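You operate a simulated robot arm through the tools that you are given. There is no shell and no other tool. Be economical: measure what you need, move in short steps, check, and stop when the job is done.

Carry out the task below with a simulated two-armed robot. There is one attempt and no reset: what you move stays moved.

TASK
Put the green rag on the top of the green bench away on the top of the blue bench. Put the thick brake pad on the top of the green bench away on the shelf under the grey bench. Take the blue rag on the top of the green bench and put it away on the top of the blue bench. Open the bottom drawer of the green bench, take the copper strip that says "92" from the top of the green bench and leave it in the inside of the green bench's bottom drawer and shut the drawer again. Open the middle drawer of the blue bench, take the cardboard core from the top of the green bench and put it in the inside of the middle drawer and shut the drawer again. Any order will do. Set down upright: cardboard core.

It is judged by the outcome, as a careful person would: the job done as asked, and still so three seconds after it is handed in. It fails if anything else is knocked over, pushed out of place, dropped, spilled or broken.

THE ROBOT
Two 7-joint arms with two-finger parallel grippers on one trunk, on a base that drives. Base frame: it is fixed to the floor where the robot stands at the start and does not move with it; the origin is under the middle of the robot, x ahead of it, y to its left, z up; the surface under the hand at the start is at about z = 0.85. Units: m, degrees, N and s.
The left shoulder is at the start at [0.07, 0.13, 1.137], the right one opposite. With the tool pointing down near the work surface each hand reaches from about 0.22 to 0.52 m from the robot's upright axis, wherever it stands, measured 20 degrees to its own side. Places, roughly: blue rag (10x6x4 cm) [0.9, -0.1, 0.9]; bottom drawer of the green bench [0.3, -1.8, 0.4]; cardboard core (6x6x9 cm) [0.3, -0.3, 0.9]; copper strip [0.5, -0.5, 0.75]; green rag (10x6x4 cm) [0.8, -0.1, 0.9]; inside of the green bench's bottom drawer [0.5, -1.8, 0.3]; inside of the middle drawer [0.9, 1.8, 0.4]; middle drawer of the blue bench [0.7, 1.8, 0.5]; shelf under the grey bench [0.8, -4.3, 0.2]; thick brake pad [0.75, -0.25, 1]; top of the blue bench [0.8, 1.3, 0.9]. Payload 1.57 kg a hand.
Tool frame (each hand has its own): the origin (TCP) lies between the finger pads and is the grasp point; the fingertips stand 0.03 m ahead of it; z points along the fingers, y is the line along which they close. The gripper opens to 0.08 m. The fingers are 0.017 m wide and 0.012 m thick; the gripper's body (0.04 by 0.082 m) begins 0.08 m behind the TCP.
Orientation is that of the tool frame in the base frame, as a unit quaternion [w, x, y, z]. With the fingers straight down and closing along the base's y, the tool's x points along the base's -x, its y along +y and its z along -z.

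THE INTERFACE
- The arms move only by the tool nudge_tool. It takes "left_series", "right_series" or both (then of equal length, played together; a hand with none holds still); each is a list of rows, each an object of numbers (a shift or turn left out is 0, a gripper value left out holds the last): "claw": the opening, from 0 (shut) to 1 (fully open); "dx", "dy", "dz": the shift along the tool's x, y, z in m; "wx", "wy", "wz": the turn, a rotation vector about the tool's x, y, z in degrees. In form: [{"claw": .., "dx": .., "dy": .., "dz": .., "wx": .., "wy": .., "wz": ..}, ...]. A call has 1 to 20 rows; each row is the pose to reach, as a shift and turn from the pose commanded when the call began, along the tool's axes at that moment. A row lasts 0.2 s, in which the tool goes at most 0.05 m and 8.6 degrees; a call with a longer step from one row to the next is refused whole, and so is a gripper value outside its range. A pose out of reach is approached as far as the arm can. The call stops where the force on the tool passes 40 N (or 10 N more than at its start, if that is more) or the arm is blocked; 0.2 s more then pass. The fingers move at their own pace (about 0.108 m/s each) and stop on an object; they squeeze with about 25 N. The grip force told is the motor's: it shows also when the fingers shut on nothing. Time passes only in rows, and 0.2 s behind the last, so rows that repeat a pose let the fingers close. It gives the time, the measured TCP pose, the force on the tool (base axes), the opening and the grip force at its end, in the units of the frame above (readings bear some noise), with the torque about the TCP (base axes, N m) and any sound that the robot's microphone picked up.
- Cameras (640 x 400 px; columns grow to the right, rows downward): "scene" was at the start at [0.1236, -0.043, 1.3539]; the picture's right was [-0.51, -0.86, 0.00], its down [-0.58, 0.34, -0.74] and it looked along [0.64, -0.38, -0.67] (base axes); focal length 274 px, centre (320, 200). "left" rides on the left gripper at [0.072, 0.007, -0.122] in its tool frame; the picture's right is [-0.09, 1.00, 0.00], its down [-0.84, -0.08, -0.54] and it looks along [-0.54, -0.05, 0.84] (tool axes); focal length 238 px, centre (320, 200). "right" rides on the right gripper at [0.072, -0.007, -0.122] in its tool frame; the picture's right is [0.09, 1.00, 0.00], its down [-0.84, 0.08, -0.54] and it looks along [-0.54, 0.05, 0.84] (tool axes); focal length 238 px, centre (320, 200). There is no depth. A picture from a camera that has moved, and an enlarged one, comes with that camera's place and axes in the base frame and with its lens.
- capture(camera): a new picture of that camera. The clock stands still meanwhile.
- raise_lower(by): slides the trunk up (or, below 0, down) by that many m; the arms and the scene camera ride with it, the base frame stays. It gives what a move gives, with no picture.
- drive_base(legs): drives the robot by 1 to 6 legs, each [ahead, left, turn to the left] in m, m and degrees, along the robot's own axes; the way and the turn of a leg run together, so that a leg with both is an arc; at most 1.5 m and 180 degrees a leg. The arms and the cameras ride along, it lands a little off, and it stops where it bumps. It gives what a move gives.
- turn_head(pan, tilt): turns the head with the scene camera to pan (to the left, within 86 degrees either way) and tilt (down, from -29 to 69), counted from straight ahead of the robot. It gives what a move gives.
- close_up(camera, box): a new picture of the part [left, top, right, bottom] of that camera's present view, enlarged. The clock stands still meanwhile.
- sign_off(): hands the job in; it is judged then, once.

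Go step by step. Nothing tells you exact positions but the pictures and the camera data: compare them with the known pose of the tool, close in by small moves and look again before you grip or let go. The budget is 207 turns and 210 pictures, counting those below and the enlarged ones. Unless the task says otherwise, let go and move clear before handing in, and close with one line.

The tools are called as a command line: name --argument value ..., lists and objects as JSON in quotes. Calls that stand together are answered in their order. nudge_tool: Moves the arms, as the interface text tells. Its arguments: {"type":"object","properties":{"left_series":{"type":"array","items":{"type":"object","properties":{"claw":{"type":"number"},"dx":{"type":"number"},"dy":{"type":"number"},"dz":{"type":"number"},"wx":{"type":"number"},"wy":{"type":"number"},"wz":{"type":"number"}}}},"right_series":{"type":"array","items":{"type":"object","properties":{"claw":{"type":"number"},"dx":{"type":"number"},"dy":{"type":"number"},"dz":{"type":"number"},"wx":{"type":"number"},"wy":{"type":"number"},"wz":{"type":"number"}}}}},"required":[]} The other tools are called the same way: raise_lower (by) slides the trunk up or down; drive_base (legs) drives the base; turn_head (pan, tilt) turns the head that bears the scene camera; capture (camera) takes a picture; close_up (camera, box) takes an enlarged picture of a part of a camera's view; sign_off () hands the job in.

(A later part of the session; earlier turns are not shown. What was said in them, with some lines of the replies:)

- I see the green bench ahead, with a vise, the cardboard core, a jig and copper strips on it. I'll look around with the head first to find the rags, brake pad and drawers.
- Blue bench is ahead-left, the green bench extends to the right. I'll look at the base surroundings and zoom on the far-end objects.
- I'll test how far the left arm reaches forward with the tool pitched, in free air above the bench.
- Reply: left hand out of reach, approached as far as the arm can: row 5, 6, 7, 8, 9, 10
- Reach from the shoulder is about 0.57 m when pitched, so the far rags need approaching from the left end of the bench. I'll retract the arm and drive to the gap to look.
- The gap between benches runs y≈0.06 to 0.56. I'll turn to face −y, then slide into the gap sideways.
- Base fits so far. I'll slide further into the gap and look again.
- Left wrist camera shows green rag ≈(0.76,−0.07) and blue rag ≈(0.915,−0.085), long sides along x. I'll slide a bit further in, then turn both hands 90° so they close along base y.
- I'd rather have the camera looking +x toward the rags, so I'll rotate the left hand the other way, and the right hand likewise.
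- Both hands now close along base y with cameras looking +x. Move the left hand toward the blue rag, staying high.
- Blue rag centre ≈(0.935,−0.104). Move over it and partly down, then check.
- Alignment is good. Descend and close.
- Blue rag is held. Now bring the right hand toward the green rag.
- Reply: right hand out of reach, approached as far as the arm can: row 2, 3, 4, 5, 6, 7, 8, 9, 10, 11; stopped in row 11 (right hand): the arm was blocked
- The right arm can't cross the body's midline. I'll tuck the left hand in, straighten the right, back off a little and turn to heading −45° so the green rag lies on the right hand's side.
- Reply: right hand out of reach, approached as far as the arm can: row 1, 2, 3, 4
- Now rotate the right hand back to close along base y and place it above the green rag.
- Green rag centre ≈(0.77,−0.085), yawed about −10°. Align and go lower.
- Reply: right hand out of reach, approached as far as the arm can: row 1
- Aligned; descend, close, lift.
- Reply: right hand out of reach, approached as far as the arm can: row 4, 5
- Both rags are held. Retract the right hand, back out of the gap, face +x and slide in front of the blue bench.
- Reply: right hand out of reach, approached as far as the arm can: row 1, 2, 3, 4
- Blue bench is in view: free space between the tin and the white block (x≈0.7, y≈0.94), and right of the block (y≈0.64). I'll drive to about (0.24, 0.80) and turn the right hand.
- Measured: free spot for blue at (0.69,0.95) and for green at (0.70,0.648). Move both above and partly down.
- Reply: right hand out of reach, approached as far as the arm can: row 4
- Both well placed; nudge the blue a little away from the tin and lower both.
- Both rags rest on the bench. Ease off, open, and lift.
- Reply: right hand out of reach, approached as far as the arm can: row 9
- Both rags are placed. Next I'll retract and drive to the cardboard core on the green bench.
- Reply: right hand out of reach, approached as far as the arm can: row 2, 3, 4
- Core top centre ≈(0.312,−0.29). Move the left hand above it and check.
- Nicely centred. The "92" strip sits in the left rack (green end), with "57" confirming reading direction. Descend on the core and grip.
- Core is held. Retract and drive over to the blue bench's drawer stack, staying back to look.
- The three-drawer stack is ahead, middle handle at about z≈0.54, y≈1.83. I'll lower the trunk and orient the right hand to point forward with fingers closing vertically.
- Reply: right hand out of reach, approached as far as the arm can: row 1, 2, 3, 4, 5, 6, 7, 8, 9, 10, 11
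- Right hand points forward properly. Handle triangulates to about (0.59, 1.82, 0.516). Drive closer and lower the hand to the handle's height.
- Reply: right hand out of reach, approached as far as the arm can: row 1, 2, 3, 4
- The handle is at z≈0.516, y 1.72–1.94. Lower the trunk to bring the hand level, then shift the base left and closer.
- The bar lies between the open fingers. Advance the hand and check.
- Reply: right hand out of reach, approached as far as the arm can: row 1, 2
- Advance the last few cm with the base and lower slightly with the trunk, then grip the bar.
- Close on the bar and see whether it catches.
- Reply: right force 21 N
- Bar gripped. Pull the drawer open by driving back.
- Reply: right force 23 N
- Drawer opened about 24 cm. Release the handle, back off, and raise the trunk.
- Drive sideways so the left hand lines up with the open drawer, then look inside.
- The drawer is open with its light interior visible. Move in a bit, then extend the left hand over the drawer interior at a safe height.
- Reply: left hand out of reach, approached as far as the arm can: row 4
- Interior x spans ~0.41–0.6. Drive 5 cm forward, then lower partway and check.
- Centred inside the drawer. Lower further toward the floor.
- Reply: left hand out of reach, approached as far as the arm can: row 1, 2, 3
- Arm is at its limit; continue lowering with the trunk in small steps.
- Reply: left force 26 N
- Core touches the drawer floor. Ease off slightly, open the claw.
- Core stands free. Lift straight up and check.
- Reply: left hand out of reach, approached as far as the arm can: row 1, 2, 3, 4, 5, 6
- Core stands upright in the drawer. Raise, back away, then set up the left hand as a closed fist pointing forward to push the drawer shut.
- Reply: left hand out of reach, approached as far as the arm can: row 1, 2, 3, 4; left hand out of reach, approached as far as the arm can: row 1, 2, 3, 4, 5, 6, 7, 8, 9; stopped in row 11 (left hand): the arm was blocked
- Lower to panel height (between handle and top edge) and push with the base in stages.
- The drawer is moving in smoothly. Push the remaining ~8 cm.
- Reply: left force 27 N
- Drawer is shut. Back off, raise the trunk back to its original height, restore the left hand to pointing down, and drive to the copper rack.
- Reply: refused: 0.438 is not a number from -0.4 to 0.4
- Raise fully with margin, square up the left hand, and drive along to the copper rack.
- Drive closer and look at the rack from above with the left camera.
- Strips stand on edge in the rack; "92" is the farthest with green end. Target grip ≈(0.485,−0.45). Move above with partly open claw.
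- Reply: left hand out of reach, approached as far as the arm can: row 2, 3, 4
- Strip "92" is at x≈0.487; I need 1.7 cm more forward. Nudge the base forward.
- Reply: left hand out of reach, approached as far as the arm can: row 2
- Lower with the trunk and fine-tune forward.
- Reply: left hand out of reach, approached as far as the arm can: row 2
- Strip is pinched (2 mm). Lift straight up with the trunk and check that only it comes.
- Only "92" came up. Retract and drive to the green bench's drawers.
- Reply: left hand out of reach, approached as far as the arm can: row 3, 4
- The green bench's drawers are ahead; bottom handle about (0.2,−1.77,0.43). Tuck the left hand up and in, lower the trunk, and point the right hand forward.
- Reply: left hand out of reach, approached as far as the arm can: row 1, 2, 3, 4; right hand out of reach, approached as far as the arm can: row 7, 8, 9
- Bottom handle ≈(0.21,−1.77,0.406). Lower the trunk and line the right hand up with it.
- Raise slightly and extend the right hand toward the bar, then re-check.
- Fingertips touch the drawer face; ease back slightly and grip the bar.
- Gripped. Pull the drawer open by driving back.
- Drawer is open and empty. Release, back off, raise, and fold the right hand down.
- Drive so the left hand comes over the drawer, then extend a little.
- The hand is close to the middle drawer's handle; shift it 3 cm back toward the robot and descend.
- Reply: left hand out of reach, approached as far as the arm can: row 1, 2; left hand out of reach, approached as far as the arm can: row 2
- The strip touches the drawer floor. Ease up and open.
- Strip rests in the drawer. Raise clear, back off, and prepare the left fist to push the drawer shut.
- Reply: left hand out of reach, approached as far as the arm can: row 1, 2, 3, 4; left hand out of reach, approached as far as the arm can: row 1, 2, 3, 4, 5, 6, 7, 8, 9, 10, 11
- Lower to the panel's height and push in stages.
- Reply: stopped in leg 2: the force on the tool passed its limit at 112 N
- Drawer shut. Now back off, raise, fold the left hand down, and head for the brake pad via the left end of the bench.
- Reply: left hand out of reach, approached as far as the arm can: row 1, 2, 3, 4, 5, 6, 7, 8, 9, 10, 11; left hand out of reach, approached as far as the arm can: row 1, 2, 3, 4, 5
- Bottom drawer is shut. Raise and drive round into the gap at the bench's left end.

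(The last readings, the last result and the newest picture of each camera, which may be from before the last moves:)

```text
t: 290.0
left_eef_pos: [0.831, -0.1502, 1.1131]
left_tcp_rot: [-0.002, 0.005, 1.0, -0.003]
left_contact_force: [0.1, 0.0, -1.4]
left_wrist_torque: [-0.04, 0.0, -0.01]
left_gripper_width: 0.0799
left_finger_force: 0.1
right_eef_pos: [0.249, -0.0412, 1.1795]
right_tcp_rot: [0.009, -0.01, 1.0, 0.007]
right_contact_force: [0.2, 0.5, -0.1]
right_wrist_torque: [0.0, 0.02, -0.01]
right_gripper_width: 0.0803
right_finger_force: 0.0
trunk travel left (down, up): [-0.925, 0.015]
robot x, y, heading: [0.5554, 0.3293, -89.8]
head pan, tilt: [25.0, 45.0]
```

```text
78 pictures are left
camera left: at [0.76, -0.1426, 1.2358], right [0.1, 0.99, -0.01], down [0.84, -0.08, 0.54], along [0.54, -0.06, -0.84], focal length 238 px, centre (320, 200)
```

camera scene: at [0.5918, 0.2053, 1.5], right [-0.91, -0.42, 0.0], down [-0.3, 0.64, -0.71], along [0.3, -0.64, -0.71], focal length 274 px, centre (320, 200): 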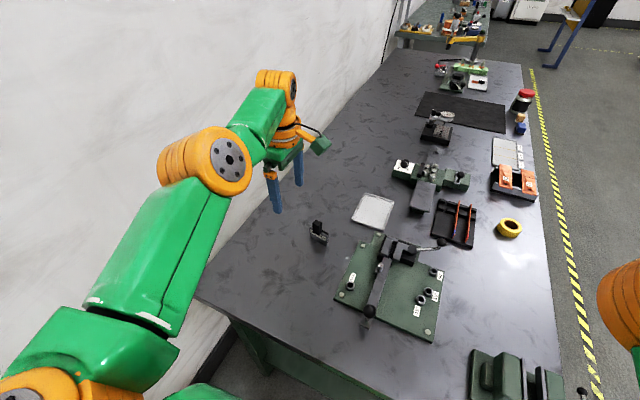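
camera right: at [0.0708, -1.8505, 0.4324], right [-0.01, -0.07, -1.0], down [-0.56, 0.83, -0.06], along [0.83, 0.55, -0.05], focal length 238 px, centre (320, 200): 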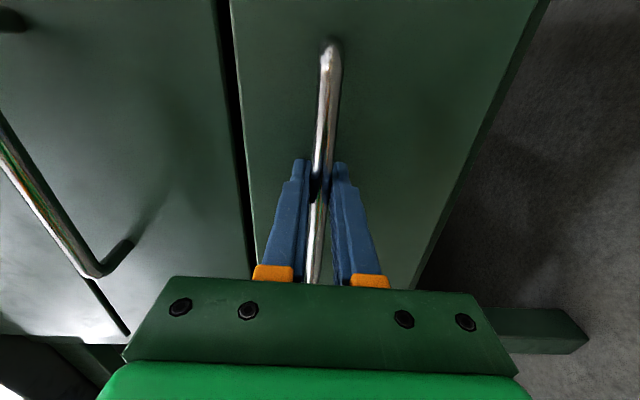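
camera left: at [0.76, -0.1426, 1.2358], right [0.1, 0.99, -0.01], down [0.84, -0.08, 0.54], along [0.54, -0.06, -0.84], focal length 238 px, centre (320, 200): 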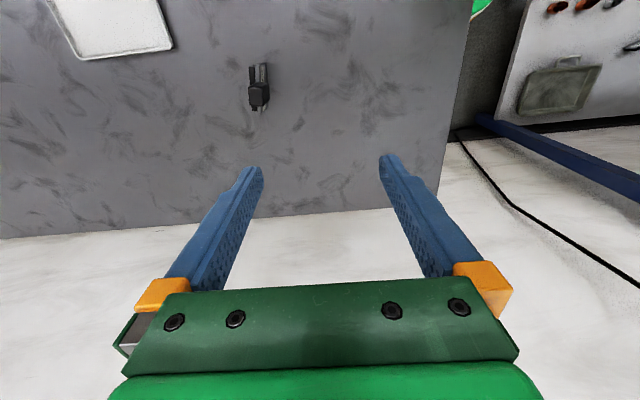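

Get enlarged views of the brake pad.

close_up --camera "scene" --box '[290, 205, 350, 255]'

close_up --camera "left" --box '[210, 40, 310, 120]'

```text
8.00 times, centred on (320, 230) of scene
camera zoom: at [0.5918, 0.2053, 1.5], right [-0.91, -0.42, 0.0], down [-0.3, 0.64, -0.71], along [0.3, -0.64, -0.71], focal length 2194 px, centre (320, -40)
```

zoom: 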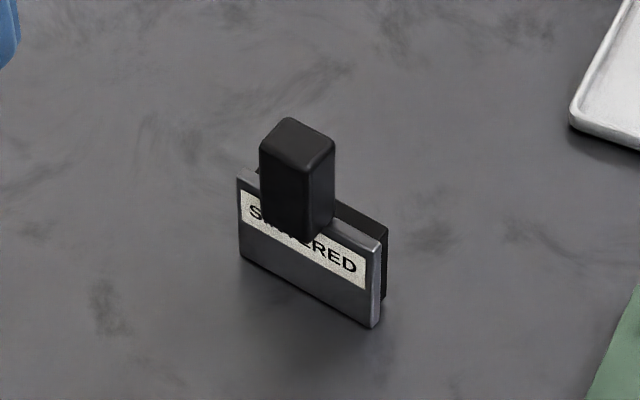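

```text
5.00 times, centred on (260, 80) of left
camera zoom: at [0.76, -0.1426, 1.2358], right [0.1, 0.99, -0.01], down [0.84, -0.08, 0.54], along [0.54, -0.06, -0.84], focal length 1192 px, centre (620, 800)
```

zoom: 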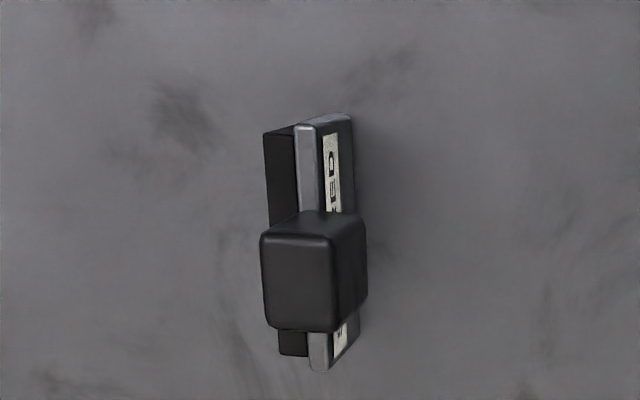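

The pad stands with a black knob on top: knob top ≈(0.80,−0.223,0.938). Shift the hand and base so it's reachable, then check from above.

nudge_tool --left_series '[{"dx": 0.04, "wz": 2}, {"dx": 0.08, "wz": 4}, {"dx": 0.12, "wz": 5}]'

drive_base --legs '[[0.055, 0.1, 0]]'

capture --camera "left"

```text
t: 290.8
left_eef_pos: [0.7066, -0.1594, 1.1149]
left_tcp_rot: [0.0, 0.049, 0.999, -0.001]
left_contact_force: [0.1, 1.0, -0.2]
left_wrist_torque: [0.0, 0.0, 0.0]
left_gripper_width: 0.0799
left_finger_force: 0.1
left hand out of reach, approached as far as the arm can: row 1, 2, 3
right_eef_pos: [0.2478, -0.0404, 1.1783]
right_tcp_rot: [0.011, -0.009, 1.0, 0.007]
right_contact_force: [0.6, -0.4, 0.0]
right_wrist_torque: [-0.01, -0.03, 0.03]
right_gripper_width: 0.0801
right_finger_force: 0.0
trunk travel left (down, up): [-0.925, 0.015]
robot x, y, heading: [0.5544, 0.3287, -89.4]
head pan, tilt: [25.0, 45.0]
```

```text
t: 292.1
left_eef_pos: [0.8029, -0.2119, 1.1165]
left_tcp_rot: [0.002, 0.049, 0.999, -0.003]
left_contact_force: [0.0, -0.3, 0.6]
left_wrist_torque: [-0.03, 0.0, 0.0]
left_gripper_width: 0.0798
left_finger_force: 0.0
right_eef_pos: [0.3422, -0.0934, 1.1791]
right_tcp_rot: [0.012, -0.008, 1.0, 0.006]
right_contact_force: [0.4, 0.4, -1.0]
right_wrist_torque: [-0.03, 0.0, -0.01]
right_gripper_width: 0.0801
right_finger_force: 0.1
trunk travel left (down, up): [-0.925, 0.015]
robot x, y, heading: [0.6535, 0.2765, -90.2]
head pan, tilt: [25.0, 45.0]
```

```text
75 pictures are left
camera left: at [0.7328, -0.1973, 1.2386], right [0.19, 0.98, -0.01], down [0.82, -0.16, 0.55], along [0.53, -0.11, -0.84], focal length 238 px, centre (320, 200)
```

left: 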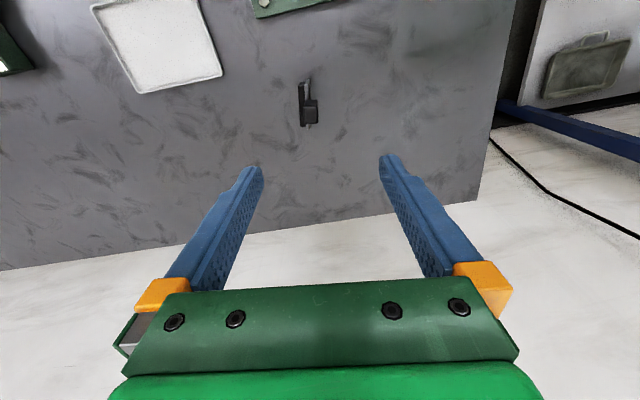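

raise_lower --by -0.12

nudge_tool --left_series '[{"dx": 0.004, "dy": -0.006}, {"dx": 0.004, "dy": -0.013}]'

capture --camera "left"

close_up --camera "scene" --box '[230, 100, 390, 220]'

```text
t: 293.6
left_eef_pos: [0.8079, -0.2149, 0.9919]
left_tcp_rot: [-0.001, 0.05, 0.999, -0.002]
left_contact_force: [0.5, 0.1, -0.7]
left_wrist_torque: [-0.02, 0.04, -0.04]
left_gripper_width: 0.0803
left_finger_force: 0.1
right_eef_pos: [0.3472, -0.095, 1.0588]
right_tcp_rot: [0.009, -0.008, 1.0, 0.007]
right_contact_force: [-0.5, 0.0, -0.3]
right_wrist_torque: [0.02, 0.01, -0.02]
right_gripper_width: 0.0801
right_finger_force: 0.1
trunk travel left (down, up): [-0.805, 0.135]
robot x, y, heading: [0.655, 0.2746, -89.8]
head pan, tilt: [25.0, 45.0]
```

```text
t: 294.1
left_eef_pos: [0.8009, -0.2139, 0.9934]
left_tcp_rot: [-0.001, 0.049, 0.999, -0.002]
left_contact_force: [0.5, -0.3, 0.4]
left_wrist_torque: [0.02, -0.03, 0.0]
left_gripper_width: 0.0799
left_finger_force: 0.0
left hand out of reach, approached as far as the arm can: row 1, 2
right_eef_pos: [0.3485, -0.0962, 1.0594]
right_tcp_rot: [0.009, -0.008, 1.0, 0.009]
right_contact_force: [0.9, -0.9, 0.5]
right_wrist_torque: [0.02, 0.01, -0.02]
right_gripper_width: 0.0799
right_finger_force: 0.0
trunk travel left (down, up): [-0.805, 0.135]
robot x, y, heading: [0.658, 0.2717, -90.0]
head pan, tilt: [25.0, 45.0]
```

```text
74 pictures are left
camera left: at [0.7317, -0.2008, 1.1164], right [0.19, 0.98, 0.0], down [0.83, -0.16, 0.54], along [0.53, -0.11, -0.84], focal length 238 px, centre (320, 200)
```

left: 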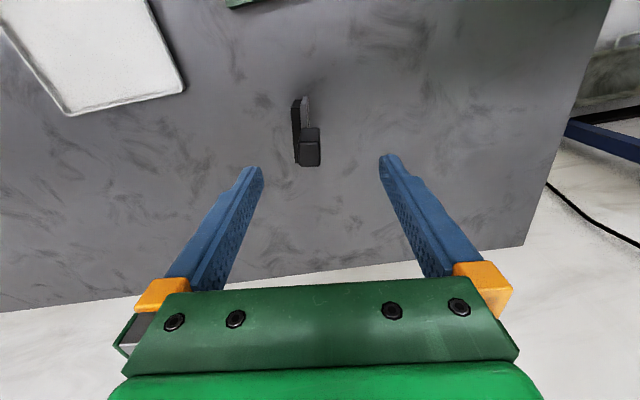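

```text
3.33 times, centred on (310, 160) of scene
camera zoom: at [0.6911, 0.1506, 1.38], right [-0.91, -0.42, 0.0], down [-0.3, 0.64, -0.71], along [0.3, -0.64, -0.71], focal length 914 px, centre (353, 333)
```

zoom: 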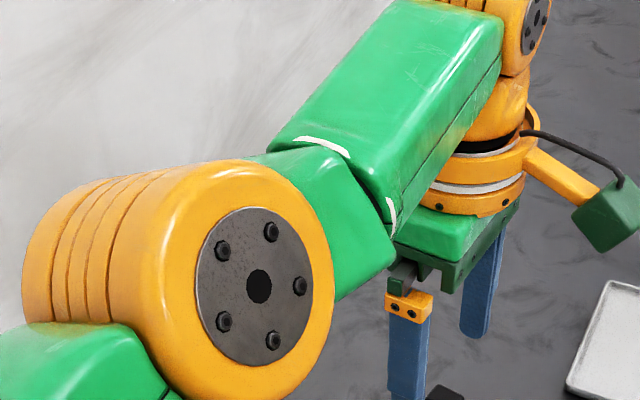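

Need about 1 cm more toward −y: nudge the base ahead, then lower with the trunk.

drive_base --legs '[[0.012, 0, 0]]'

raise_lower --by -0.04

capture --camera "left"

```text
t: 294.9
left_eef_pos: [0.8014, -0.2245, 0.9949]
left_tcp_rot: [0.0, 0.05, 0.999, -0.002]
left_contact_force: [0.6, 1.0, 0.0]
left_wrist_torque: [-0.05, -0.04, -0.02]
left_gripper_width: 0.08
left_finger_force: 0.1
right_eef_pos: [0.348, -0.107, 1.0607]
right_tcp_rot: [0.01, -0.008, 1.0, 0.005]
right_contact_force: [-0.3, -0.4, 0.4]
right_wrist_torque: [-0.01, -0.02, 0.01]
right_gripper_width: 0.0802
right_finger_force: 0.0
trunk travel left (down, up): [-0.805, 0.135]
robot x, y, heading: [0.6547, 0.2637, -89.7]
head pan, tilt: [25.0, 45.0]
```

```text
t: 295.7
left_eef_pos: [0.8011, -0.2259, 0.9532]
left_tcp_rot: [0.0, 0.05, 0.999, -0.002]
left_contact_force: [0.5, -0.5, -0.5]
left_wrist_torque: [-0.02, -0.03, 0.03]
left_gripper_width: 0.0798
left_finger_force: 0.0
right_eef_pos: [0.3476, -0.107, 1.0194]
right_tcp_rot: [0.01, -0.008, 1.0, 0.007]
right_contact_force: [1.0, -0.1, 0.3]
right_wrist_torque: [0.0, 0.0, 0.0]
right_gripper_width: 0.0803
right_finger_force: 0.0
trunk travel left (down, up): [-0.765, 0.175]
robot x, y, heading: [0.6536, 0.2612, -89.8]
head pan, tilt: [25.0, 45.0]
```

```text
72 pictures are left
camera left: at [0.7317, -0.2128, 1.0762], right [0.19, 0.98, 0.0], down [0.83, -0.16, 0.54], along [0.53, -0.11, -0.84], focal length 238 px, centre (320, 200)
```

left: 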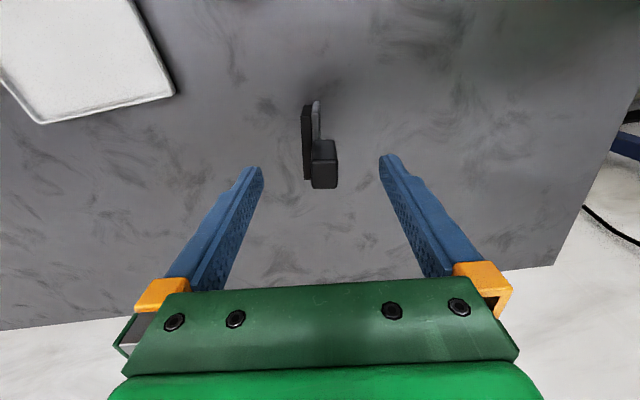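

Aligned on the knob. Descend with the left arm while lifting the idle right hand, then close.

nudge_tool --left_series '[{"dz": 0.015}, {"dz": 0.03}, {"dz": 0.03, "claw": 0}, {"dz": 0.03, "claw": 0}, {"dz": 0.03, "claw": 0}, {"dz": 0.03, "claw": 0}]' --right_series '[{"dz": -0.02}, {"dz": -0.04}, {"dz": -0.06}, {"dz": -0.06}, {"dz": -0.06}, {"dz": -0.06}]'

capture --camera "left"

```text
t: 297.1
left_eef_pos: [0.8021, -0.2275, 0.9238]
left_tcp_rot: [-0.001, 0.049, 0.999, -0.001]
left_contact_force: [0.8, 0.3, -0.3]
left_wrist_torque: [0.04, -0.04, 0.04]
left_gripper_width: 0.0176
left_finger_force: 24.3
right_eef_pos: [0.3459, -0.1079, 1.0779]
right_tcp_rot: [0.009, -0.009, 1.0, 0.007]
right_contact_force: [0.6, -0.1, 0.4]
right_wrist_torque: [-0.02, 0.0, 0.02]
right_gripper_width: 0.0797
right_finger_force: 0.0
trunk travel left (down, up): [-0.765, 0.175]
robot x, y, heading: [0.6575, 0.2672, -89.5]
head pan, tilt: [25.0, 45.0]
```

```text
71 pictures are left
camera left: at [0.7317, -0.2132, 1.0462], right [0.19, 0.98, 0.0], down [0.83, -0.16, 0.54], along [0.53, -0.11, -0.84], focal length 238 px, centre (320, 200)
```

left: 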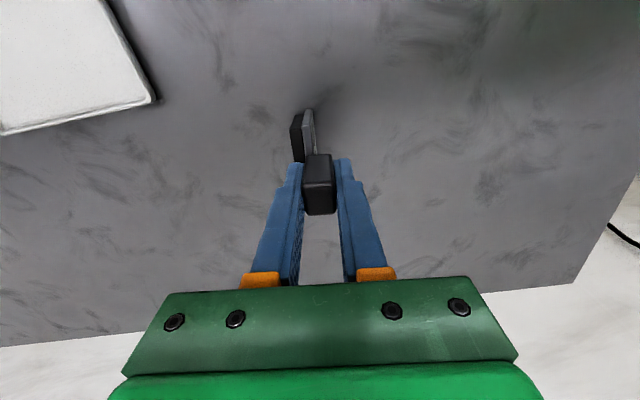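

Knob gripped. Lift straight with the trunk and verify.

raise_lower --by 0.15

capture --camera "left"

```text
t: 298.9
left_eef_pos: [0.8006, -0.2276, 1.073]
left_tcp_rot: [-0.002, 0.05, 0.999, -0.001]
left_contact_force: [0.5, 0.3, -1.5]
left_wrist_torque: [0.0, 0.01, -0.01]
left_gripper_width: 0.0177
left_finger_force: 25.1
right_eef_pos: [0.347, -0.1086, 1.2285]
right_tcp_rot: [0.01, -0.008, 1.0, 0.008]
right_contact_force: [-0.3, 0.7, 0.7]
right_wrist_torque: [-0.01, 0.0, -0.03]
right_gripper_width: 0.08
right_finger_force: 0.0
trunk travel left (down, up): [-0.915, 0.025]
robot x, y, heading: [0.6531, 0.2631, -90.1]
head pan, tilt: [25.0, 45.0]
```

```text
70 pictures are left
camera left: at [0.7318, -0.2138, 1.196], right [0.19, 0.98, 0.0], down [0.83, -0.16, 0.54], along [0.53, -0.1, -0.84], focal length 238 px, centre (320, 200)
```

left: 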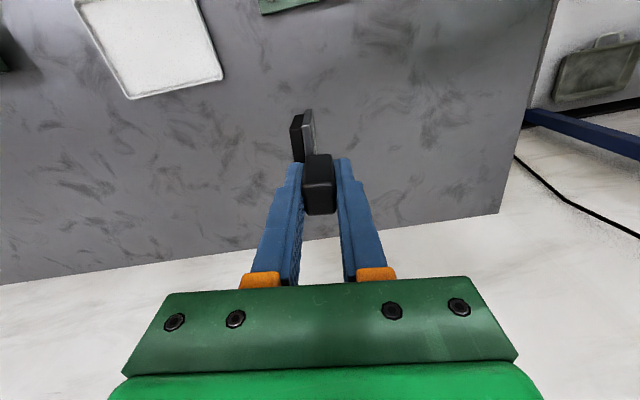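

Pad held. Lift higher, slide out of the gap, and drive down the aisle facing −y, then look ahead.

nudge_tool --left_series '[{"dy": 0.03, "dz": -0.02}, {"dy": 0.06, "dz": -0.04}, {"dy": 0.09, "dz": -0.06}, {"dy": 0.12, "dz": -0.08}]'

drive_base --legs '[[0, -0.5, 0], [-0.05, -0.6, 0], [1.2, 0, 0], [1.0, 0, 0]]'

turn_head --pan 20 --tilt 25

capture --camera "scene"

```text
t: 299.9
left_eef_pos: [0.8031, -0.2064, 1.1957]
left_tcp_rot: [-0.001, 0.05, 0.999, -0.001]
left_contact_force: [0.3, 0.5, -1.9]
left_wrist_torque: [0.03, -0.01, 0.0]
left_gripper_width: 0.0179
left_finger_force: 24.8
left hand out of reach, approached as far as the arm can: row 1, 2, 3, 4
right_eef_pos: [0.3455, -0.1084, 1.2294]
right_tcp_rot: [0.01, -0.008, 1.0, 0.007]
right_contact_force: [-0.8, -0.5, 0.3]
right_wrist_torque: [-0.03, -0.04, 0.03]
right_gripper_width: 0.08
right_finger_force: 0.1
trunk travel left (down, up): [-0.915, 0.025]
robot x, y, heading: [0.6574, 0.2669, -89.9]
head pan, tilt: [25.0, 45.0]
```

```text
t: 316.4
left_eef_pos: [-0.2547, -2.3888, 1.195]
left_tcp_rot: [-0.001, 0.046, 0.999, -0.001]
left_contact_force: [-0.4, 0.0, -1.1]
left_wrist_torque: [-0.01, 0.0, 0.0]
left_gripper_width: 0.0178
left_finger_force: 24.5
right_eef_pos: [-0.7124, -2.2943, 1.2284]
right_tcp_rot: [0.01, -0.012, 1.0, 0.007]
right_contact_force: [0.4, -0.6, 0.1]
right_wrist_torque: [0.0, -0.01, -0.01]
right_gripper_width: 0.0799
right_finger_force: 0.0
trunk travel left (down, up): [-0.915, 0.025]
robot x, y, heading: [-0.4085, -1.9216, -89.3]
head pan, tilt: [25.0, 45.0]
```

```text
t: 317.2
left_eef_pos: [-0.2545, -2.3891, 1.1951]
left_tcp_rot: [-0.001, 0.045, 0.999, 0.0]
left_contact_force: [-0.3, -0.5, -1.7]
left_wrist_torque: [-0.02, -0.01, 0.03]
left_gripper_width: 0.018
left_finger_force: 25.5
right_eef_pos: [-0.7121, -2.2961, 1.2286]
right_tcp_rot: [0.009, -0.013, 1.0, 0.008]
right_contact_force: [0.1, 0.2, 0.2]
right_wrist_torque: [-0.01, -0.02, 0.02]
right_gripper_width: 0.08
right_finger_force: 0.0
trunk travel left (down, up): [-0.915, 0.025]
robot x, y, heading: [-0.4113, -1.9206, -89.3]
head pan, tilt: [20.0, 25.0]
```

```text
69 pictures are left
camera scene: at [-0.3725, -2.0581, 1.5204], right [-0.94, -0.35, 0.0], down [-0.15, 0.4, -0.91], along [0.32, -0.85, -0.42], focal length 274 px, centre (320, 200)
```

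scene: 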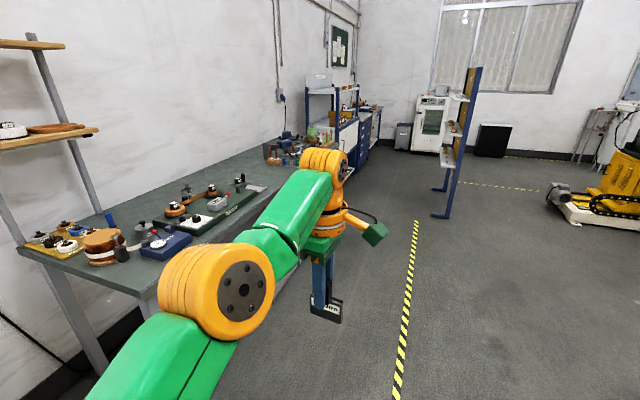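

The grey bench stretches along the wall ahead-left. Drive further and look at its underside.

drive_base --legs '[[1.2, 0, 0]]'

turn_head --pan 50 --tilt 35

capture --camera "scene"

```text
t: 323.3
left_eef_pos: [-0.236, -3.5888, 1.1953]
left_tcp_rot: [-0.001, 0.043, 0.999, -0.001]
left_contact_force: [0.1, -0.6, -2.0]
left_wrist_torque: [-0.01, -0.01, -0.04]
left_gripper_width: 0.018
left_finger_force: 24.5
right_eef_pos: [-0.6951, -3.498, 1.2289]
right_tcp_rot: [0.01, -0.015, 1.0, 0.007]
right_contact_force: [0.1, -0.2, 0.2]
right_wrist_torque: [-0.02, 0.0, -0.01]
right_gripper_width: 0.0798
right_finger_force: 0.2
trunk travel left (down, up): [-0.915, 0.025]
robot x, y, heading: [-0.3926, -3.1207, -89.0]
head pan, tilt: [20.0, 25.0]
```

```text
t: 324.3
left_eef_pos: [-0.2383, -3.5894, 1.1944]
left_tcp_rot: [0.0, 0.043, 0.999, -0.001]
left_contact_force: [0.1, 0.5, -1.5]
left_wrist_torque: [-0.01, -0.03, 0.02]
left_gripper_width: 0.0177
left_finger_force: 24.9
right_eef_pos: [-0.6945, -3.4981, 1.229]
right_tcp_rot: [0.01, -0.015, 1.0, 0.008]
right_contact_force: [-0.5, 0.4, 0.9]
right_wrist_torque: [0.03, -0.03, 0.03]
right_gripper_width: 0.0802
right_finger_force: 0.1
trunk travel left (down, up): [-0.915, 0.025]
robot x, y, heading: [-0.3932, -3.1221, -89.3]
head pan, tilt: [50.0, 35.0]
```

```text
68 pictures are left
camera scene: at [-0.32, -3.2291, 1.5048], right [-0.63, -0.78, 0.0], down [-0.44, 0.36, -0.82], along [0.64, -0.52, -0.57], focal length 274 px, centre (320, 200)
```

scene: 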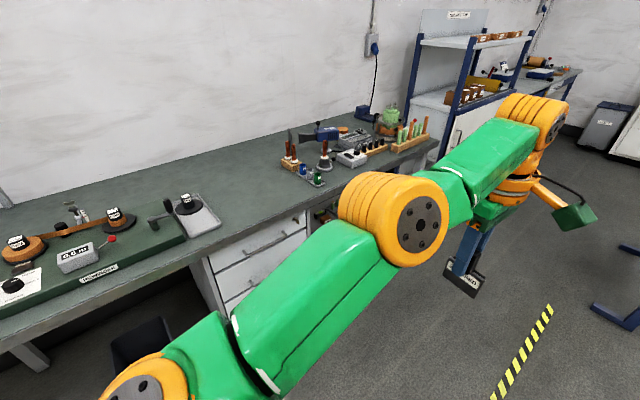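

Drive on and turn to face the grey bench's far section where the shelf should be.

drive_base --legs '[[1.1, 0, 0], [-0.1, 0, 89]]'

turn_head --pan 0 --tilt 40

capture --camera "scene"

```text
t: 333.7
left_eef_pos: [0.031, -4.0057, 1.195]
left_tcp_rot: [0.0, -0.671, 0.741, 0.0]
left_contact_force: [0.2, -0.3, -1.6]
left_wrist_torque: [0.04, 0.02, -0.01]
left_gripper_width: 0.0176
left_finger_force: 24.2
right_eef_pos: [-0.0681, -4.4608, 1.2287]
right_tcp_rot: [-0.002, 0.713, -0.701, -0.012]
right_contact_force: [-0.7, -0.2, -0.4]
right_wrist_torque: [-0.03, -0.03, -0.01]
right_gripper_width: 0.08
right_finger_force: 0.0
trunk travel left (down, up): [-0.915, 0.025]
robot x, y, heading: [-0.4426, -4.1489, 0.2]
head pan, tilt: [50.0, 35.0]
```

```text
t: 334.9
left_eef_pos: [0.0299, -4.005, 1.1942]
left_tcp_rot: [0.0, -0.672, 0.741, -0.001]
left_contact_force: [0.3, -0.3, -2.5]
left_wrist_torque: [0.02, 0.01, -0.01]
left_gripper_width: 0.0177
left_finger_force: 24.8
right_eef_pos: [-0.0676, -4.4619, 1.23]
right_tcp_rot: [0.0, 0.713, -0.701, -0.012]
right_contact_force: [0.3, -0.8, 0.0]
right_wrist_torque: [-0.02, -0.03, 0.0]
right_gripper_width: 0.0797
right_finger_force: 0.1
trunk travel left (down, up): [-0.915, 0.025]
robot x, y, heading: [-0.4385, -4.1529, 0.2]
head pan, tilt: [0.0, 40.0]
```

```text
67 pictures are left
camera scene: at [-0.3022, -4.1524, 1.4972], right [0.0, -1.0, 0.0], down [-0.64, 0.0, -0.77], along [0.77, 0.0, -0.64], focal length 274 px, centre (320, 200)
```

scene: 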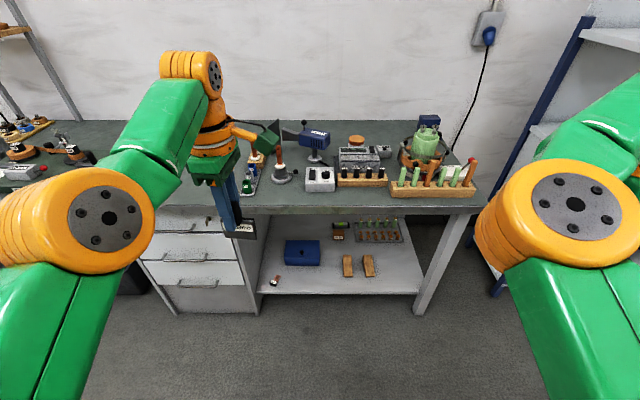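

The shelf is visible with free space near its front between the blue box and wooden blocks, ≈(0.54,−4.18). Lower the trunk here, bring the left hand inward, then approach.

raise_lower --by -0.4

raise_lower --by -0.3

nudge_tool --left_series '[{"dx": 0.03}, {"dx": 0.06, "dy": -0.004}, {"dx": 0.09, "dy": -0.008}, {"dx": 0.12, "dy": -0.012}]'

drive_base --legs '[[0.2, -0.055, 0]]'

turn_head --pan 0 --tilt 25

capture --camera "scene"

capture --camera "left"

```text
t: 338.7
left_eef_pos: [0.0293, -4.0053, 0.7944]
left_tcp_rot: [0.0, -0.671, 0.742, -0.001]
left_contact_force: [0.2, -0.7, -1.4]
left_wrist_torque: [0.01, 0.04, -0.01]
left_gripper_width: 0.0178
left_finger_force: 25.2
right_eef_pos: [-0.0676, -4.462, 0.8288]
right_tcp_rot: [-0.002, 0.713, -0.701, -0.013]
right_contact_force: [0.5, 0.5, 0.3]
right_wrist_torque: [0.01, 0.01, 0.0]
right_gripper_width: 0.0801
right_finger_force: 0.0
trunk travel left (down, up): [-0.515, 0.425]
robot x, y, heading: [-0.4434, -4.1543, -0.1]
head pan, tilt: [0.0, 40.0]
```

```text
t: 341.7
left_eef_pos: [0.0296, -4.0047, 0.4953]
left_tcp_rot: [-0.001, -0.672, 0.741, -0.001]
left_contact_force: [-0.1, 0.4, -1.7]
left_wrist_torque: [0.02, 0.04, 0.01]
left_gripper_width: 0.0178
left_finger_force: 25.6
right_eef_pos: [-0.069, -4.4613, 0.5292]
right_tcp_rot: [-0.002, 0.713, -0.701, -0.011]
right_contact_force: [-0.8, 0.1, -0.6]
right_wrist_torque: [-0.03, -0.02, -0.01]
right_gripper_width: 0.0802
right_finger_force: 0.1
trunk travel left (down, up): [-0.215, 0.725]
robot x, y, heading: [-0.4395, -4.1526, 0.1]
head pan, tilt: [0.0, 40.0]
```

```text
t: 342.7
left_eef_pos: [0.008, -4.117, 0.4872]
left_tcp_rot: [0.0, -0.672, 0.741, -0.001]
left_contact_force: [-0.7, -0.1, -2.7]
left_wrist_torque: [-0.01, 0.04, 0.0]
left_gripper_width: 0.0178
left_finger_force: 24.6
left hand out of reach, approached as far as the arm can: row 2, 3, 4
right_eef_pos: [-0.0684, -4.4618, 0.5279]
right_tcp_rot: [-0.001, 0.712, -0.702, -0.013]
right_contact_force: [-0.5, -0.1, 0.3]
right_wrist_torque: [-0.01, 0.03, -0.01]
right_gripper_width: 0.0799
right_finger_force: 0.0
trunk travel left (down, up): [-0.215, 0.725]
robot x, y, heading: [-0.441, -4.1519, 0.5]
head pan, tilt: [0.0, 40.0]
```

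```text
t: 344.3
left_eef_pos: [0.2099, -4.1716, 0.4883]
left_tcp_rot: [-0.001, -0.671, 0.741, -0.001]
left_contact_force: [-0.5, -0.3, -2.2]
left_wrist_torque: [0.0, 0.05, 0.02]
left_gripper_width: 0.0179
left_finger_force: 24.9
right_eef_pos: [0.1341, -4.5162, 0.5284]
right_tcp_rot: [-0.001, 0.713, -0.701, -0.013]
right_contact_force: [-0.1, 0.0, 0.0]
right_wrist_torque: [-0.01, 0.03, 0.01]
right_gripper_width: 0.0803
right_finger_force: 0.1
trunk travel left (down, up): [-0.215, 0.725]
robot x, y, heading: [-0.2428, -4.2035, 0.1]
head pan, tilt: [0.0, 40.0]
```

```text
t: 345.1
left_eef_pos: [0.2088, -4.1713, 0.4893]
left_tcp_rot: [-0.001, -0.671, 0.741, 0.0]
left_contact_force: [-0.5, -1.1, -2.5]
left_wrist_torque: [-0.02, 0.01, -0.01]
left_gripper_width: 0.0178
left_finger_force: 25.3
right_eef_pos: [0.1319, -4.5153, 0.528]
right_tcp_rot: [-0.001, 0.713, -0.701, -0.013]
right_contact_force: [0.7, 0.3, -0.7]
right_wrist_torque: [0.02, 0.01, 0.0]
right_gripper_width: 0.0799
right_finger_force: 0.0
trunk travel left (down, up): [-0.215, 0.725]
robot x, y, heading: [-0.2416, -4.2052, 0.0]
head pan, tilt: [0.0, 25.0]
```

```text
66 pictures are left
camera scene: at [-0.0947, -4.2068, 0.8204], right [0.0, -1.0, 0.0], down [-0.42, 0.0, -0.91], along [0.91, 0.0, -0.42], focal length 274 px, centre (320, 200)
```

scene: 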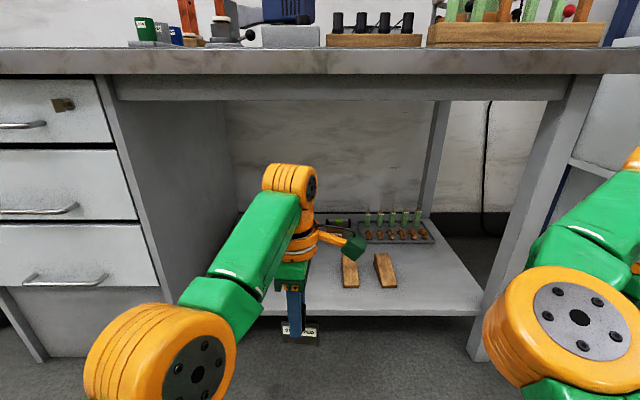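

```text
65 pictures are left
camera left: at [0.196, -4.2425, 0.611], right [-0.98, 0.19, 0.0], down [0.16, 0.83, 0.54], along [0.1, 0.53, -0.84], focal length 238 px, centre (320, 200)
```

left: 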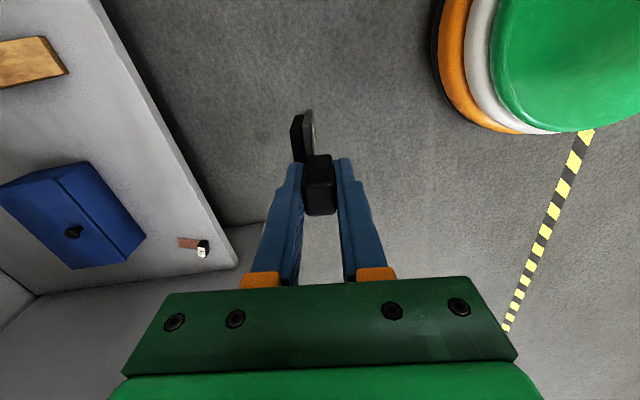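

Shelf top seems at z≈0.13–0.2 with front edge x≈0.52. Lower the trunk, then drive in with the pad above shelf level.

raise_lower --by -0.16

drive_base --legs '[[0.25, 0, 0]]'

capture --camera "left"

capture --camera "scene"

```text
t: 346.9
left_eef_pos: [0.2084, -4.1723, 0.3283]
left_tcp_rot: [0.0, -0.671, 0.742, -0.002]
left_contact_force: [-0.7, -0.5, -1.7]
left_wrist_torque: [-0.04, 0.01, -0.02]
left_gripper_width: 0.0178
left_finger_force: 24.3
right_eef_pos: [0.1321, -4.516, 0.3686]
right_tcp_rot: [-0.002, 0.713, -0.701, -0.012]
right_contact_force: [-1.4, 0.1, -0.1]
right_wrist_torque: [0.02, -0.02, 0.0]
right_gripper_width: 0.0802
right_finger_force: 0.1
trunk travel left (down, up): [-0.055, 0.885]
robot x, y, heading: [-0.2392, -4.2043, 0.0]
head pan, tilt: [0.0, 25.0]
```

```text
t: 348.7
left_eef_pos: [0.4584, -4.17, 0.3287]
left_tcp_rot: [-0.001, -0.671, 0.741, 0.0]
left_contact_force: [0.1, -0.4, -1.4]
left_wrist_torque: [0.05, 0.03, 0.01]
left_gripper_width: 0.0177
left_finger_force: 25.0
right_eef_pos: [0.3826, -4.5151, 0.3686]
right_tcp_rot: [-0.001, 0.713, -0.701, -0.012]
right_contact_force: [0.7, 0.2, -0.4]
right_wrist_torque: [0.02, 0.01, 0.02]
right_gripper_width: 0.0802
right_finger_force: 0.0
trunk travel left (down, up): [-0.055, 0.885]
robot x, y, heading: [0.0128, -4.2074, 0.1]
head pan, tilt: [0.0, 25.0]
```

```text
64 pictures are left
camera left: at [0.4467, -4.2421, 0.451], right [-0.98, 0.19, 0.0], down [0.16, 0.83, 0.54], along [0.1, 0.53, -0.84], focal length 238 px, centre (320, 200)
```

left: 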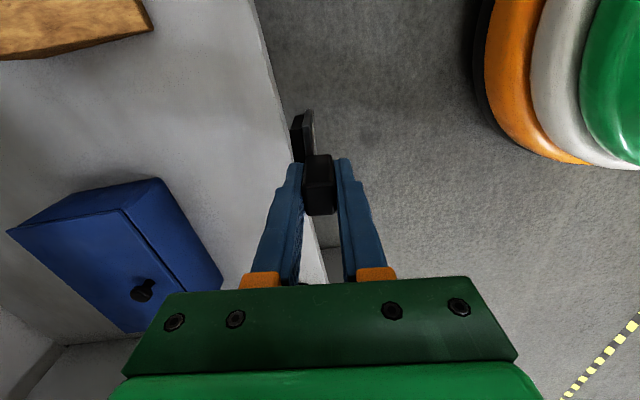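

```text
63 pictures are left
camera scene: at [0.156, -4.2064, 0.6605], right [0.0, -1.0, 0.0], down [-0.42, 0.0, -0.91], along [0.91, 0.0, -0.42], focal length 274 px, centre (320, 200)
```

scene: 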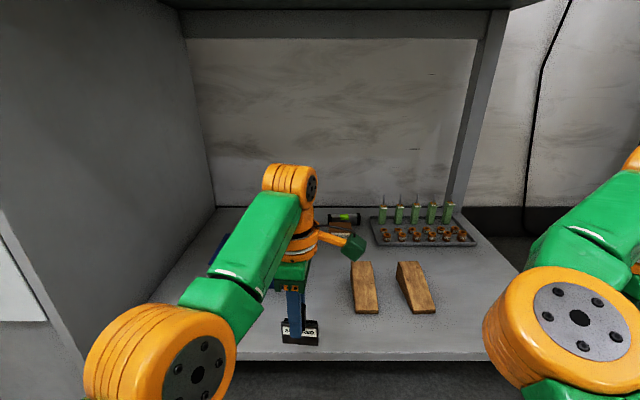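

Shelf top z≈0.17, front x≈0.50; target pad at ≈(0.56,−4.20), clear of box and blocks. Move in and lower.

drive_base --legs '[[0.105, -0.03, 0]]'

nudge_tool --left_series '[{"dz": 0.02}, {"dz": 0.04}, {"dz": 0.055}]'

capture --camera "left"

capture --camera "scene"

```text
t: 349.9
left_eef_pos: [0.5645, -4.2007, 0.3286]
left_tcp_rot: [-0.001, -0.671, 0.741, 0.0]
left_contact_force: [-0.2, -0.3, -2.2]
left_wrist_torque: [0.05, 0.01, 0.01]
left_gripper_width: 0.0178
left_finger_force: 24.7
right_eef_pos: [0.4879, -4.5442, 0.369]
right_tcp_rot: [-0.001, 0.714, -0.7, -0.012]
right_contact_force: [0.6, -0.4, 0.7]
right_wrist_torque: [-0.01, -0.01, -0.02]
right_gripper_width: 0.08
right_finger_force: 0.1
trunk travel left (down, up): [-0.055, 0.885]
robot x, y, heading: [0.1161, -4.2366, 0.3]
head pan, tilt: [0.0, 25.0]
```

```text
t: 350.7
left_eef_pos: [0.5742, -4.2044, 0.2742]
left_tcp_rot: [0.0, -0.672, 0.741, 0.0]
left_contact_force: [-0.4, 0.3, -1.9]
left_wrist_torque: [0.01, 0.02, 0.01]
left_gripper_width: 0.0178
left_finger_force: 24.9
left hand out of reach, approached as far as the arm can: row 1, 2, 3
right_eef_pos: [0.4891, -4.5443, 0.3688]
right_tcp_rot: [-0.002, 0.713, -0.701, -0.012]
right_contact_force: [0.3, 1.1, 0.2]
right_wrist_torque: [0.02, -0.03, -0.02]
right_gripper_width: 0.0798
right_finger_force: 0.1
trunk travel left (down, up): [-0.055, 0.885]
robot x, y, heading: [0.1163, -4.2369, 0.1]
head pan, tilt: [0.0, 25.0]
```

```text
62 pictures are left
camera left: at [0.5613, -4.2753, 0.3971], right [-0.98, 0.19, 0.0], down [0.16, 0.83, 0.54], along [0.1, 0.53, -0.84], focal length 238 px, centre (320, 200)
```

left: 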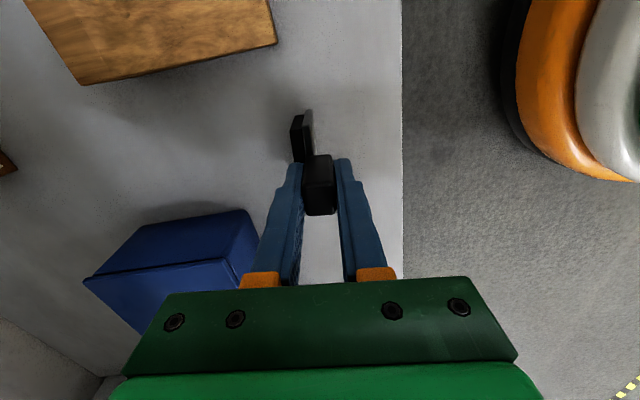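

```text
61 pictures are left
camera scene: at [0.2609, -4.2357, 0.6605], right [0.0, -1.0, 0.0], down [-0.42, 0.0, -0.91], along [0.91, 0.0, -0.42], focal length 274 px, centre (320, 200)
```

scene: 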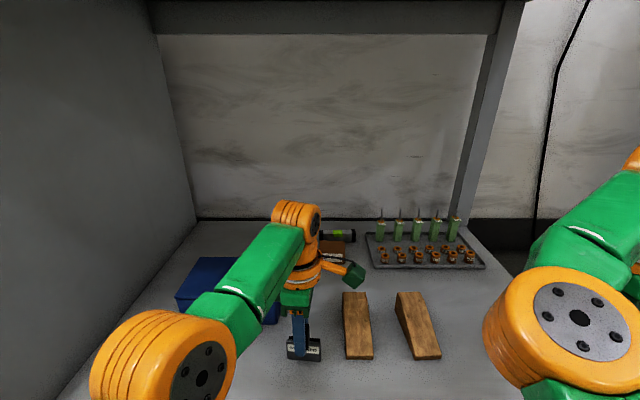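

Clear of everything. Lower in small steps until the pad touches the shelf.

nudge_tool --left_series '[{"dy": 0.008, "dz": 0.006}, {"dy": 0.008, "dz": 0.014}]'

nudge_tool --left_series '[{"dz": 0.004}, {"dz": 0.008}]'

nudge_tool --left_series '[{"dz": 0.003}, {"dz": 0.006}]'

close_up --camera "scene" --box '[230, 280, 370, 380]'

```text
t: 351.3
left_eef_pos: [0.575, -4.2057, 0.2622]
left_tcp_rot: [-0.001, -0.671, 0.741, 0.0]
left_contact_force: [0.1, 0.6, -1.5]
left_wrist_torque: [-0.02, 0.01, 0.02]
left_gripper_width: 0.0178
left_finger_force: 24.7
left hand out of reach, approached as far as the arm can: row 1, 2
right_eef_pos: [0.4888, -4.5454, 0.3681]
right_tcp_rot: [-0.001, 0.713, -0.701, -0.013]
right_contact_force: [-0.2, 0.3, 0.6]
right_wrist_torque: [0.02, 0.02, -0.02]
right_gripper_width: 0.08
right_finger_force: 0.0
trunk travel left (down, up): [-0.055, 0.885]
robot x, y, heading: [0.1159, -4.2315, 0.3]
head pan, tilt: [0.0, 25.0]
```

```text
t: 351.9
left_eef_pos: [0.5758, -4.2067, 0.258]
left_tcp_rot: [0.001, -0.672, 0.74, -0.002]
left_contact_force: [-4.8, 1.6, 22.9]
left_wrist_torque: [-0.17, 0.31, -0.05]
left_gripper_width: 0.0178
left_finger_force: 24.7
right_eef_pos: [0.4869, -4.5446, 0.3717]
right_tcp_rot: [-0.004, 0.713, -0.701, -0.01]
right_contact_force: [-0.5, 0.3, -0.5]
right_wrist_torque: [-0.03, -0.01, -0.03]
right_gripper_width: 0.08
right_finger_force: 0.1
trunk travel left (down, up): [-0.055, 0.885]
robot x, y, heading: [0.118, -4.233, -0.2]
head pan, tilt: [0.0, 25.0]
```

```text
t: 352.4
left_eef_pos: [0.5735, -4.2068, 0.2583]
left_tcp_rot: [0.004, -0.671, 0.741, -0.003]
left_contact_force: [-9.7, 0.2, 32.2]
left_wrist_torque: [0.23, 0.55, 0.07]
left_gripper_width: 0.0178
left_finger_force: 25.1
right_eef_pos: [0.4859, -4.5448, 0.372]
right_tcp_rot: [-0.004, 0.713, -0.701, -0.008]
right_contact_force: [0.0, -0.7, 0.9]
right_wrist_torque: [-0.02, -0.04, 0.0]
right_gripper_width: 0.0799
right_finger_force: 0.1
trunk travel left (down, up): [-0.055, 0.885]
robot x, y, heading: [0.1165, -4.2331, 0.2]
head pan, tilt: [0.0, 25.0]
stopped in row 2 (left hand): the force on the tool passed its limit at 44 N (the readings are from after the stop); the commanded pose is now the measured one
```

```text
4.00 times, centred on (300, 330) of scene
camera zoom: at [0.2564, -4.2359, 0.6618], right [0.0, -1.0, 0.0], down [-0.42, 0.0, -0.91], along [0.91, 0.0, -0.42], focal length 1097 px, centre (400, -320)
```

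zoom: 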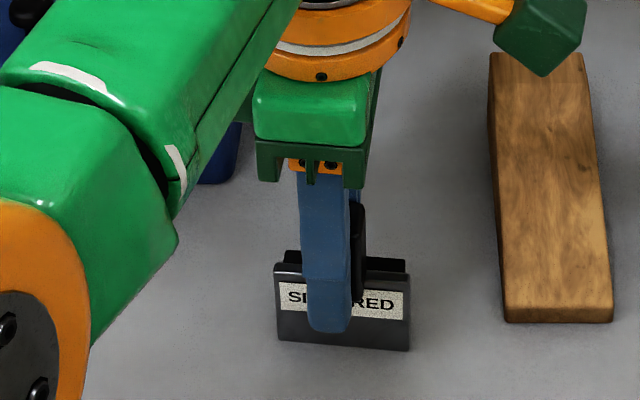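

Pad rests on the shelf. Ease off, open, and lift clear.

nudge_tool --left_series '[{"dz": -0.003}, {"dz": -0.003, "claw": 0.5}, {"dz": -0.003, "claw": 0.5}, {"dz": -0.003, "claw": 0.5}]'

raise_lower --by 0.09

capture --camera "left"

close_up --camera "scene" --box '[210, 280, 370, 400]'

```text
t: 353.4
left_eef_pos: [0.5755, -4.2062, 0.2558]
left_tcp_rot: [0.001, -0.672, 0.741, 0.0]
left_contact_force: [0.8, -0.5, 8.2]
left_wrist_torque: [-0.03, -0.14, 0.01]
left_gripper_width: 0.0409
left_finger_force: 0.8
right_eef_pos: [0.4882, -4.5447, 0.3695]
right_tcp_rot: [-0.003, 0.713, -0.701, -0.01]
right_contact_force: [-0.3, 0.0, 0.3]
right_wrist_torque: [0.02, 0.02, -0.06]
right_gripper_width: 0.0802
right_finger_force: 0.1
trunk travel left (down, up): [-0.055, 0.885]
robot x, y, heading: [0.1167, -4.2352, -0.0]
head pan, tilt: [0.0, 25.0]
```

```text
t: 354.6
left_eef_pos: [0.5755, -4.2065, 0.3455]
left_tcp_rot: [0.001, -0.672, 0.741, 0.0]
left_contact_force: [0.9, 0.7, 0.0]
left_wrist_torque: [0.0, 0.03, 0.0]
left_gripper_width: 0.0399
left_finger_force: 0.2
right_eef_pos: [0.4891, -4.5437, 0.4597]
right_tcp_rot: [-0.002, 0.713, -0.701, -0.011]
right_contact_force: [0.1, -0.5, -0.2]
right_wrist_torque: [-0.02, 0.0, -0.01]
right_gripper_width: 0.0801
right_finger_force: 0.0
trunk travel left (down, up): [-0.145, 0.795]
robot x, y, heading: [0.12, -4.2369, -0.1]
head pan, tilt: [0.0, 25.0]
```

```text
59 pictures are left
camera left: at [0.5634, -4.2779, 0.4685], right [-0.98, 0.19, 0.0], down [0.16, 0.83, 0.54], along [0.1, 0.53, -0.84], focal length 238 px, centre (320, 200)
```

left: 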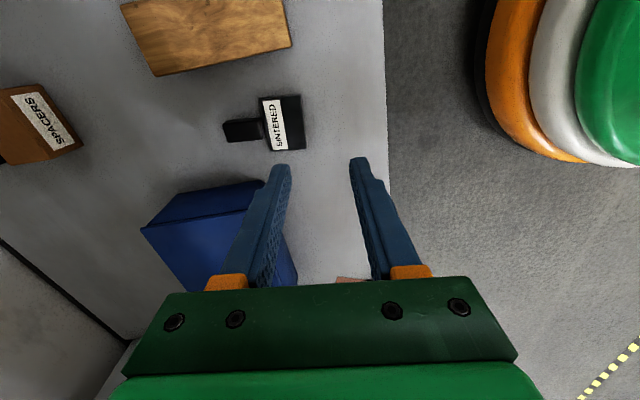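

```text
3.33 times, centred on (290, 340) of scene
camera zoom: at [0.2606, -4.2357, 0.7505], right [0.0, -1.0, 0.0], down [-0.42, 0.0, -0.91], along [0.91, 0.0, -0.42], focal length 914 px, centre (420, -267)
```

zoom: 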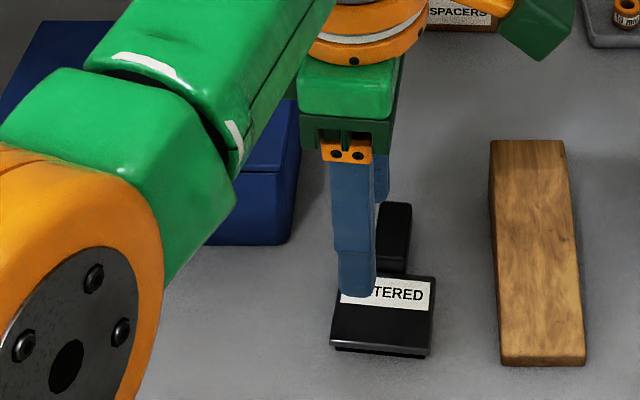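

The pad tipped onto its back when I let go. It now lies fully on the shelf and touches nothing, and only the core has to be upright. I'll back straight out and take a last look.

drive_base --legs '[[-0.55, 0, 0]]'

capture --camera "scene"

close_up --camera "scene" --box '[230, 180, 470, 330]'

```text
t: 357.8
left_eef_pos: [0.0291, -4.2078, 0.3457]
left_tcp_rot: [0.001, -0.672, 0.74, 0.0]
left_contact_force: [-0.2, 0.0, 0.4]
left_wrist_torque: [0.0, -0.02, 0.02]
left_gripper_width: 0.0398
left_finger_force: 0.2
right_eef_pos: [-0.0585, -4.545, 0.4588]
right_tcp_rot: [-0.002, 0.713, -0.701, -0.012]
right_contact_force: [-0.1, 0.5, 0.4]
right_wrist_torque: [0.01, 0.05, 0.0]
right_gripper_width: 0.08
right_finger_force: 0.0
trunk travel left (down, up): [-0.145, 0.795]
robot x, y, heading: [-0.4283, -4.2321, 0.5]
head pan, tilt: [0.0, 25.0]
```

```text
57 pictures are left
camera scene: at [-0.2865, -4.237, 0.7506], right [0.0, -1.0, 0.0], down [-0.42, 0.0, -0.91], along [0.91, 0.0, -0.42], focal length 274 px, centre (320, 200)
```

scene: 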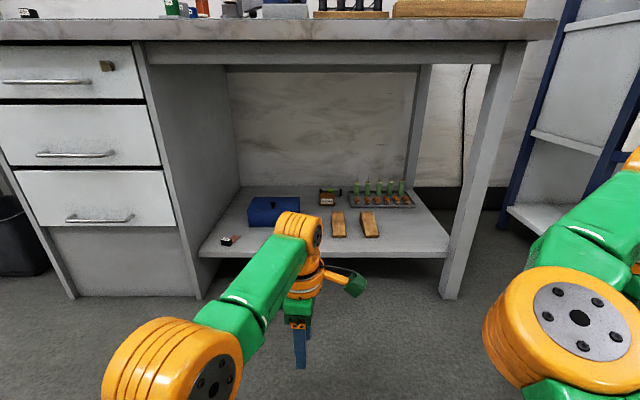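

```text
2.67 times, centred on (350, 255) of scene
camera zoom: at [-0.2865, -4.237, 0.7506], right [0.0, -1.0, 0.0], down [-0.42, 0.0, -0.91], along [0.91, 0.0, -0.42], focal length 731 px, centre (240, 53)
```

zoom: 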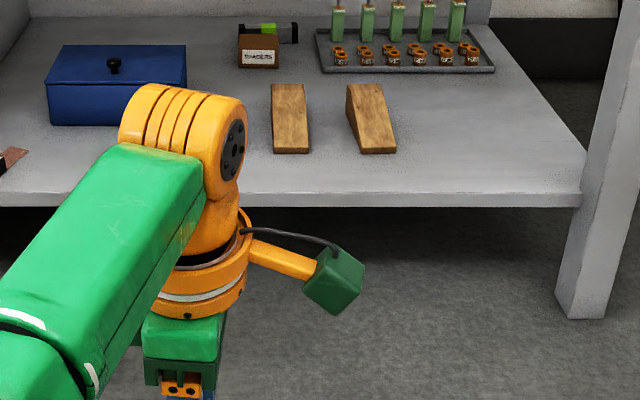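

The arm hides the pad; shift sideways to confirm it is still on the shelf.

drive_base --legs '[[0, 0.3, 0]]'

turn_head --pan -20 --tilt 25

capture --camera "scene"

```text
t: 359.8
left_eef_pos: [0.0283, -3.9107, 0.3461]
left_tcp_rot: [0.001, -0.671, 0.741, -0.001]
left_contact_force: [0.6, 0.0, 0.2]
left_wrist_torque: [0.04, 0.01, 0.0]
left_gripper_width: 0.0397
left_finger_force: 0.1
right_eef_pos: [-0.0588, -4.2471, 0.4595]
right_tcp_rot: [-0.001, 0.714, -0.7, -0.012]
right_contact_force: [-0.1, 0.5, 0.3]
right_wrist_torque: [0.0, 0.02, -0.03]
right_gripper_width: 0.0799
right_finger_force: 0.0
trunk travel left (down, up): [-0.145, 0.795]
robot x, y, heading: [-0.4346, -3.9402, 0.1]
head pan, tilt: [0.0, 25.0]
```

```text
t: 360.7
left_eef_pos: [0.0283, -3.9104, 0.345]
left_tcp_rot: [0.0, -0.672, 0.74, -0.001]
left_contact_force: [-0.1, 0.5, -0.3]
left_wrist_torque: [0.0, -0.04, 0.01]
left_gripper_width: 0.0398
left_finger_force: 0.1
right_eef_pos: [-0.06, -4.2479, 0.4596]
right_tcp_rot: [-0.002, 0.713, -0.701, -0.012]
right_contact_force: [0.3, 0.5, -0.7]
right_wrist_torque: [0.0, 0.01, 0.01]
right_gripper_width: 0.0799
right_finger_force: 0.0
trunk travel left (down, up): [-0.145, 0.795]
robot x, y, heading: [-0.4355, -3.9376, 0.0]
head pan, tilt: [-20.0, 25.0]
```

```text
55 pictures are left
camera scene: at [-0.2926, -3.971, 0.7506], right [-0.34, -0.94, 0.0], down [-0.4, 0.14, -0.91], along [0.85, -0.31, -0.42], focal length 274 px, centre (320, 200)
```

scene: 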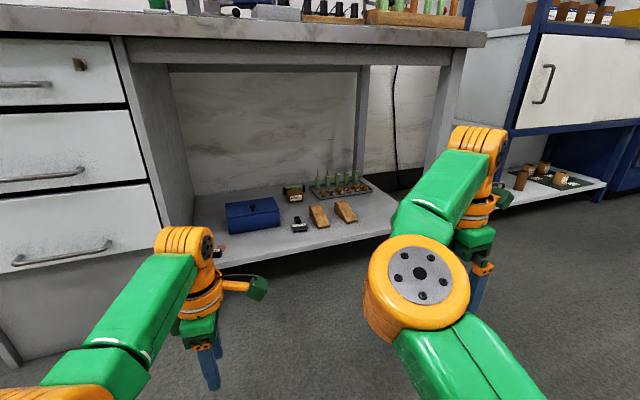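

The pad is lying on the shelf under the grey bench, clear of the box and blocks. All the other tasks are finished, so I'm handing in.

sign_off

```text
The job is handed in.
```

All five items are put away: both rags are on the blue bench, the core is in the blue middle drawer, strip "92" is in the green bottom drawer, and the brake pad is on the grey bench's shelf. Both drawers are shut. The pad tipped onto its back when I let go, so it lies flat on the shelf. The core stood upright before I shut its drawer, but I couldn't check it afterwards.
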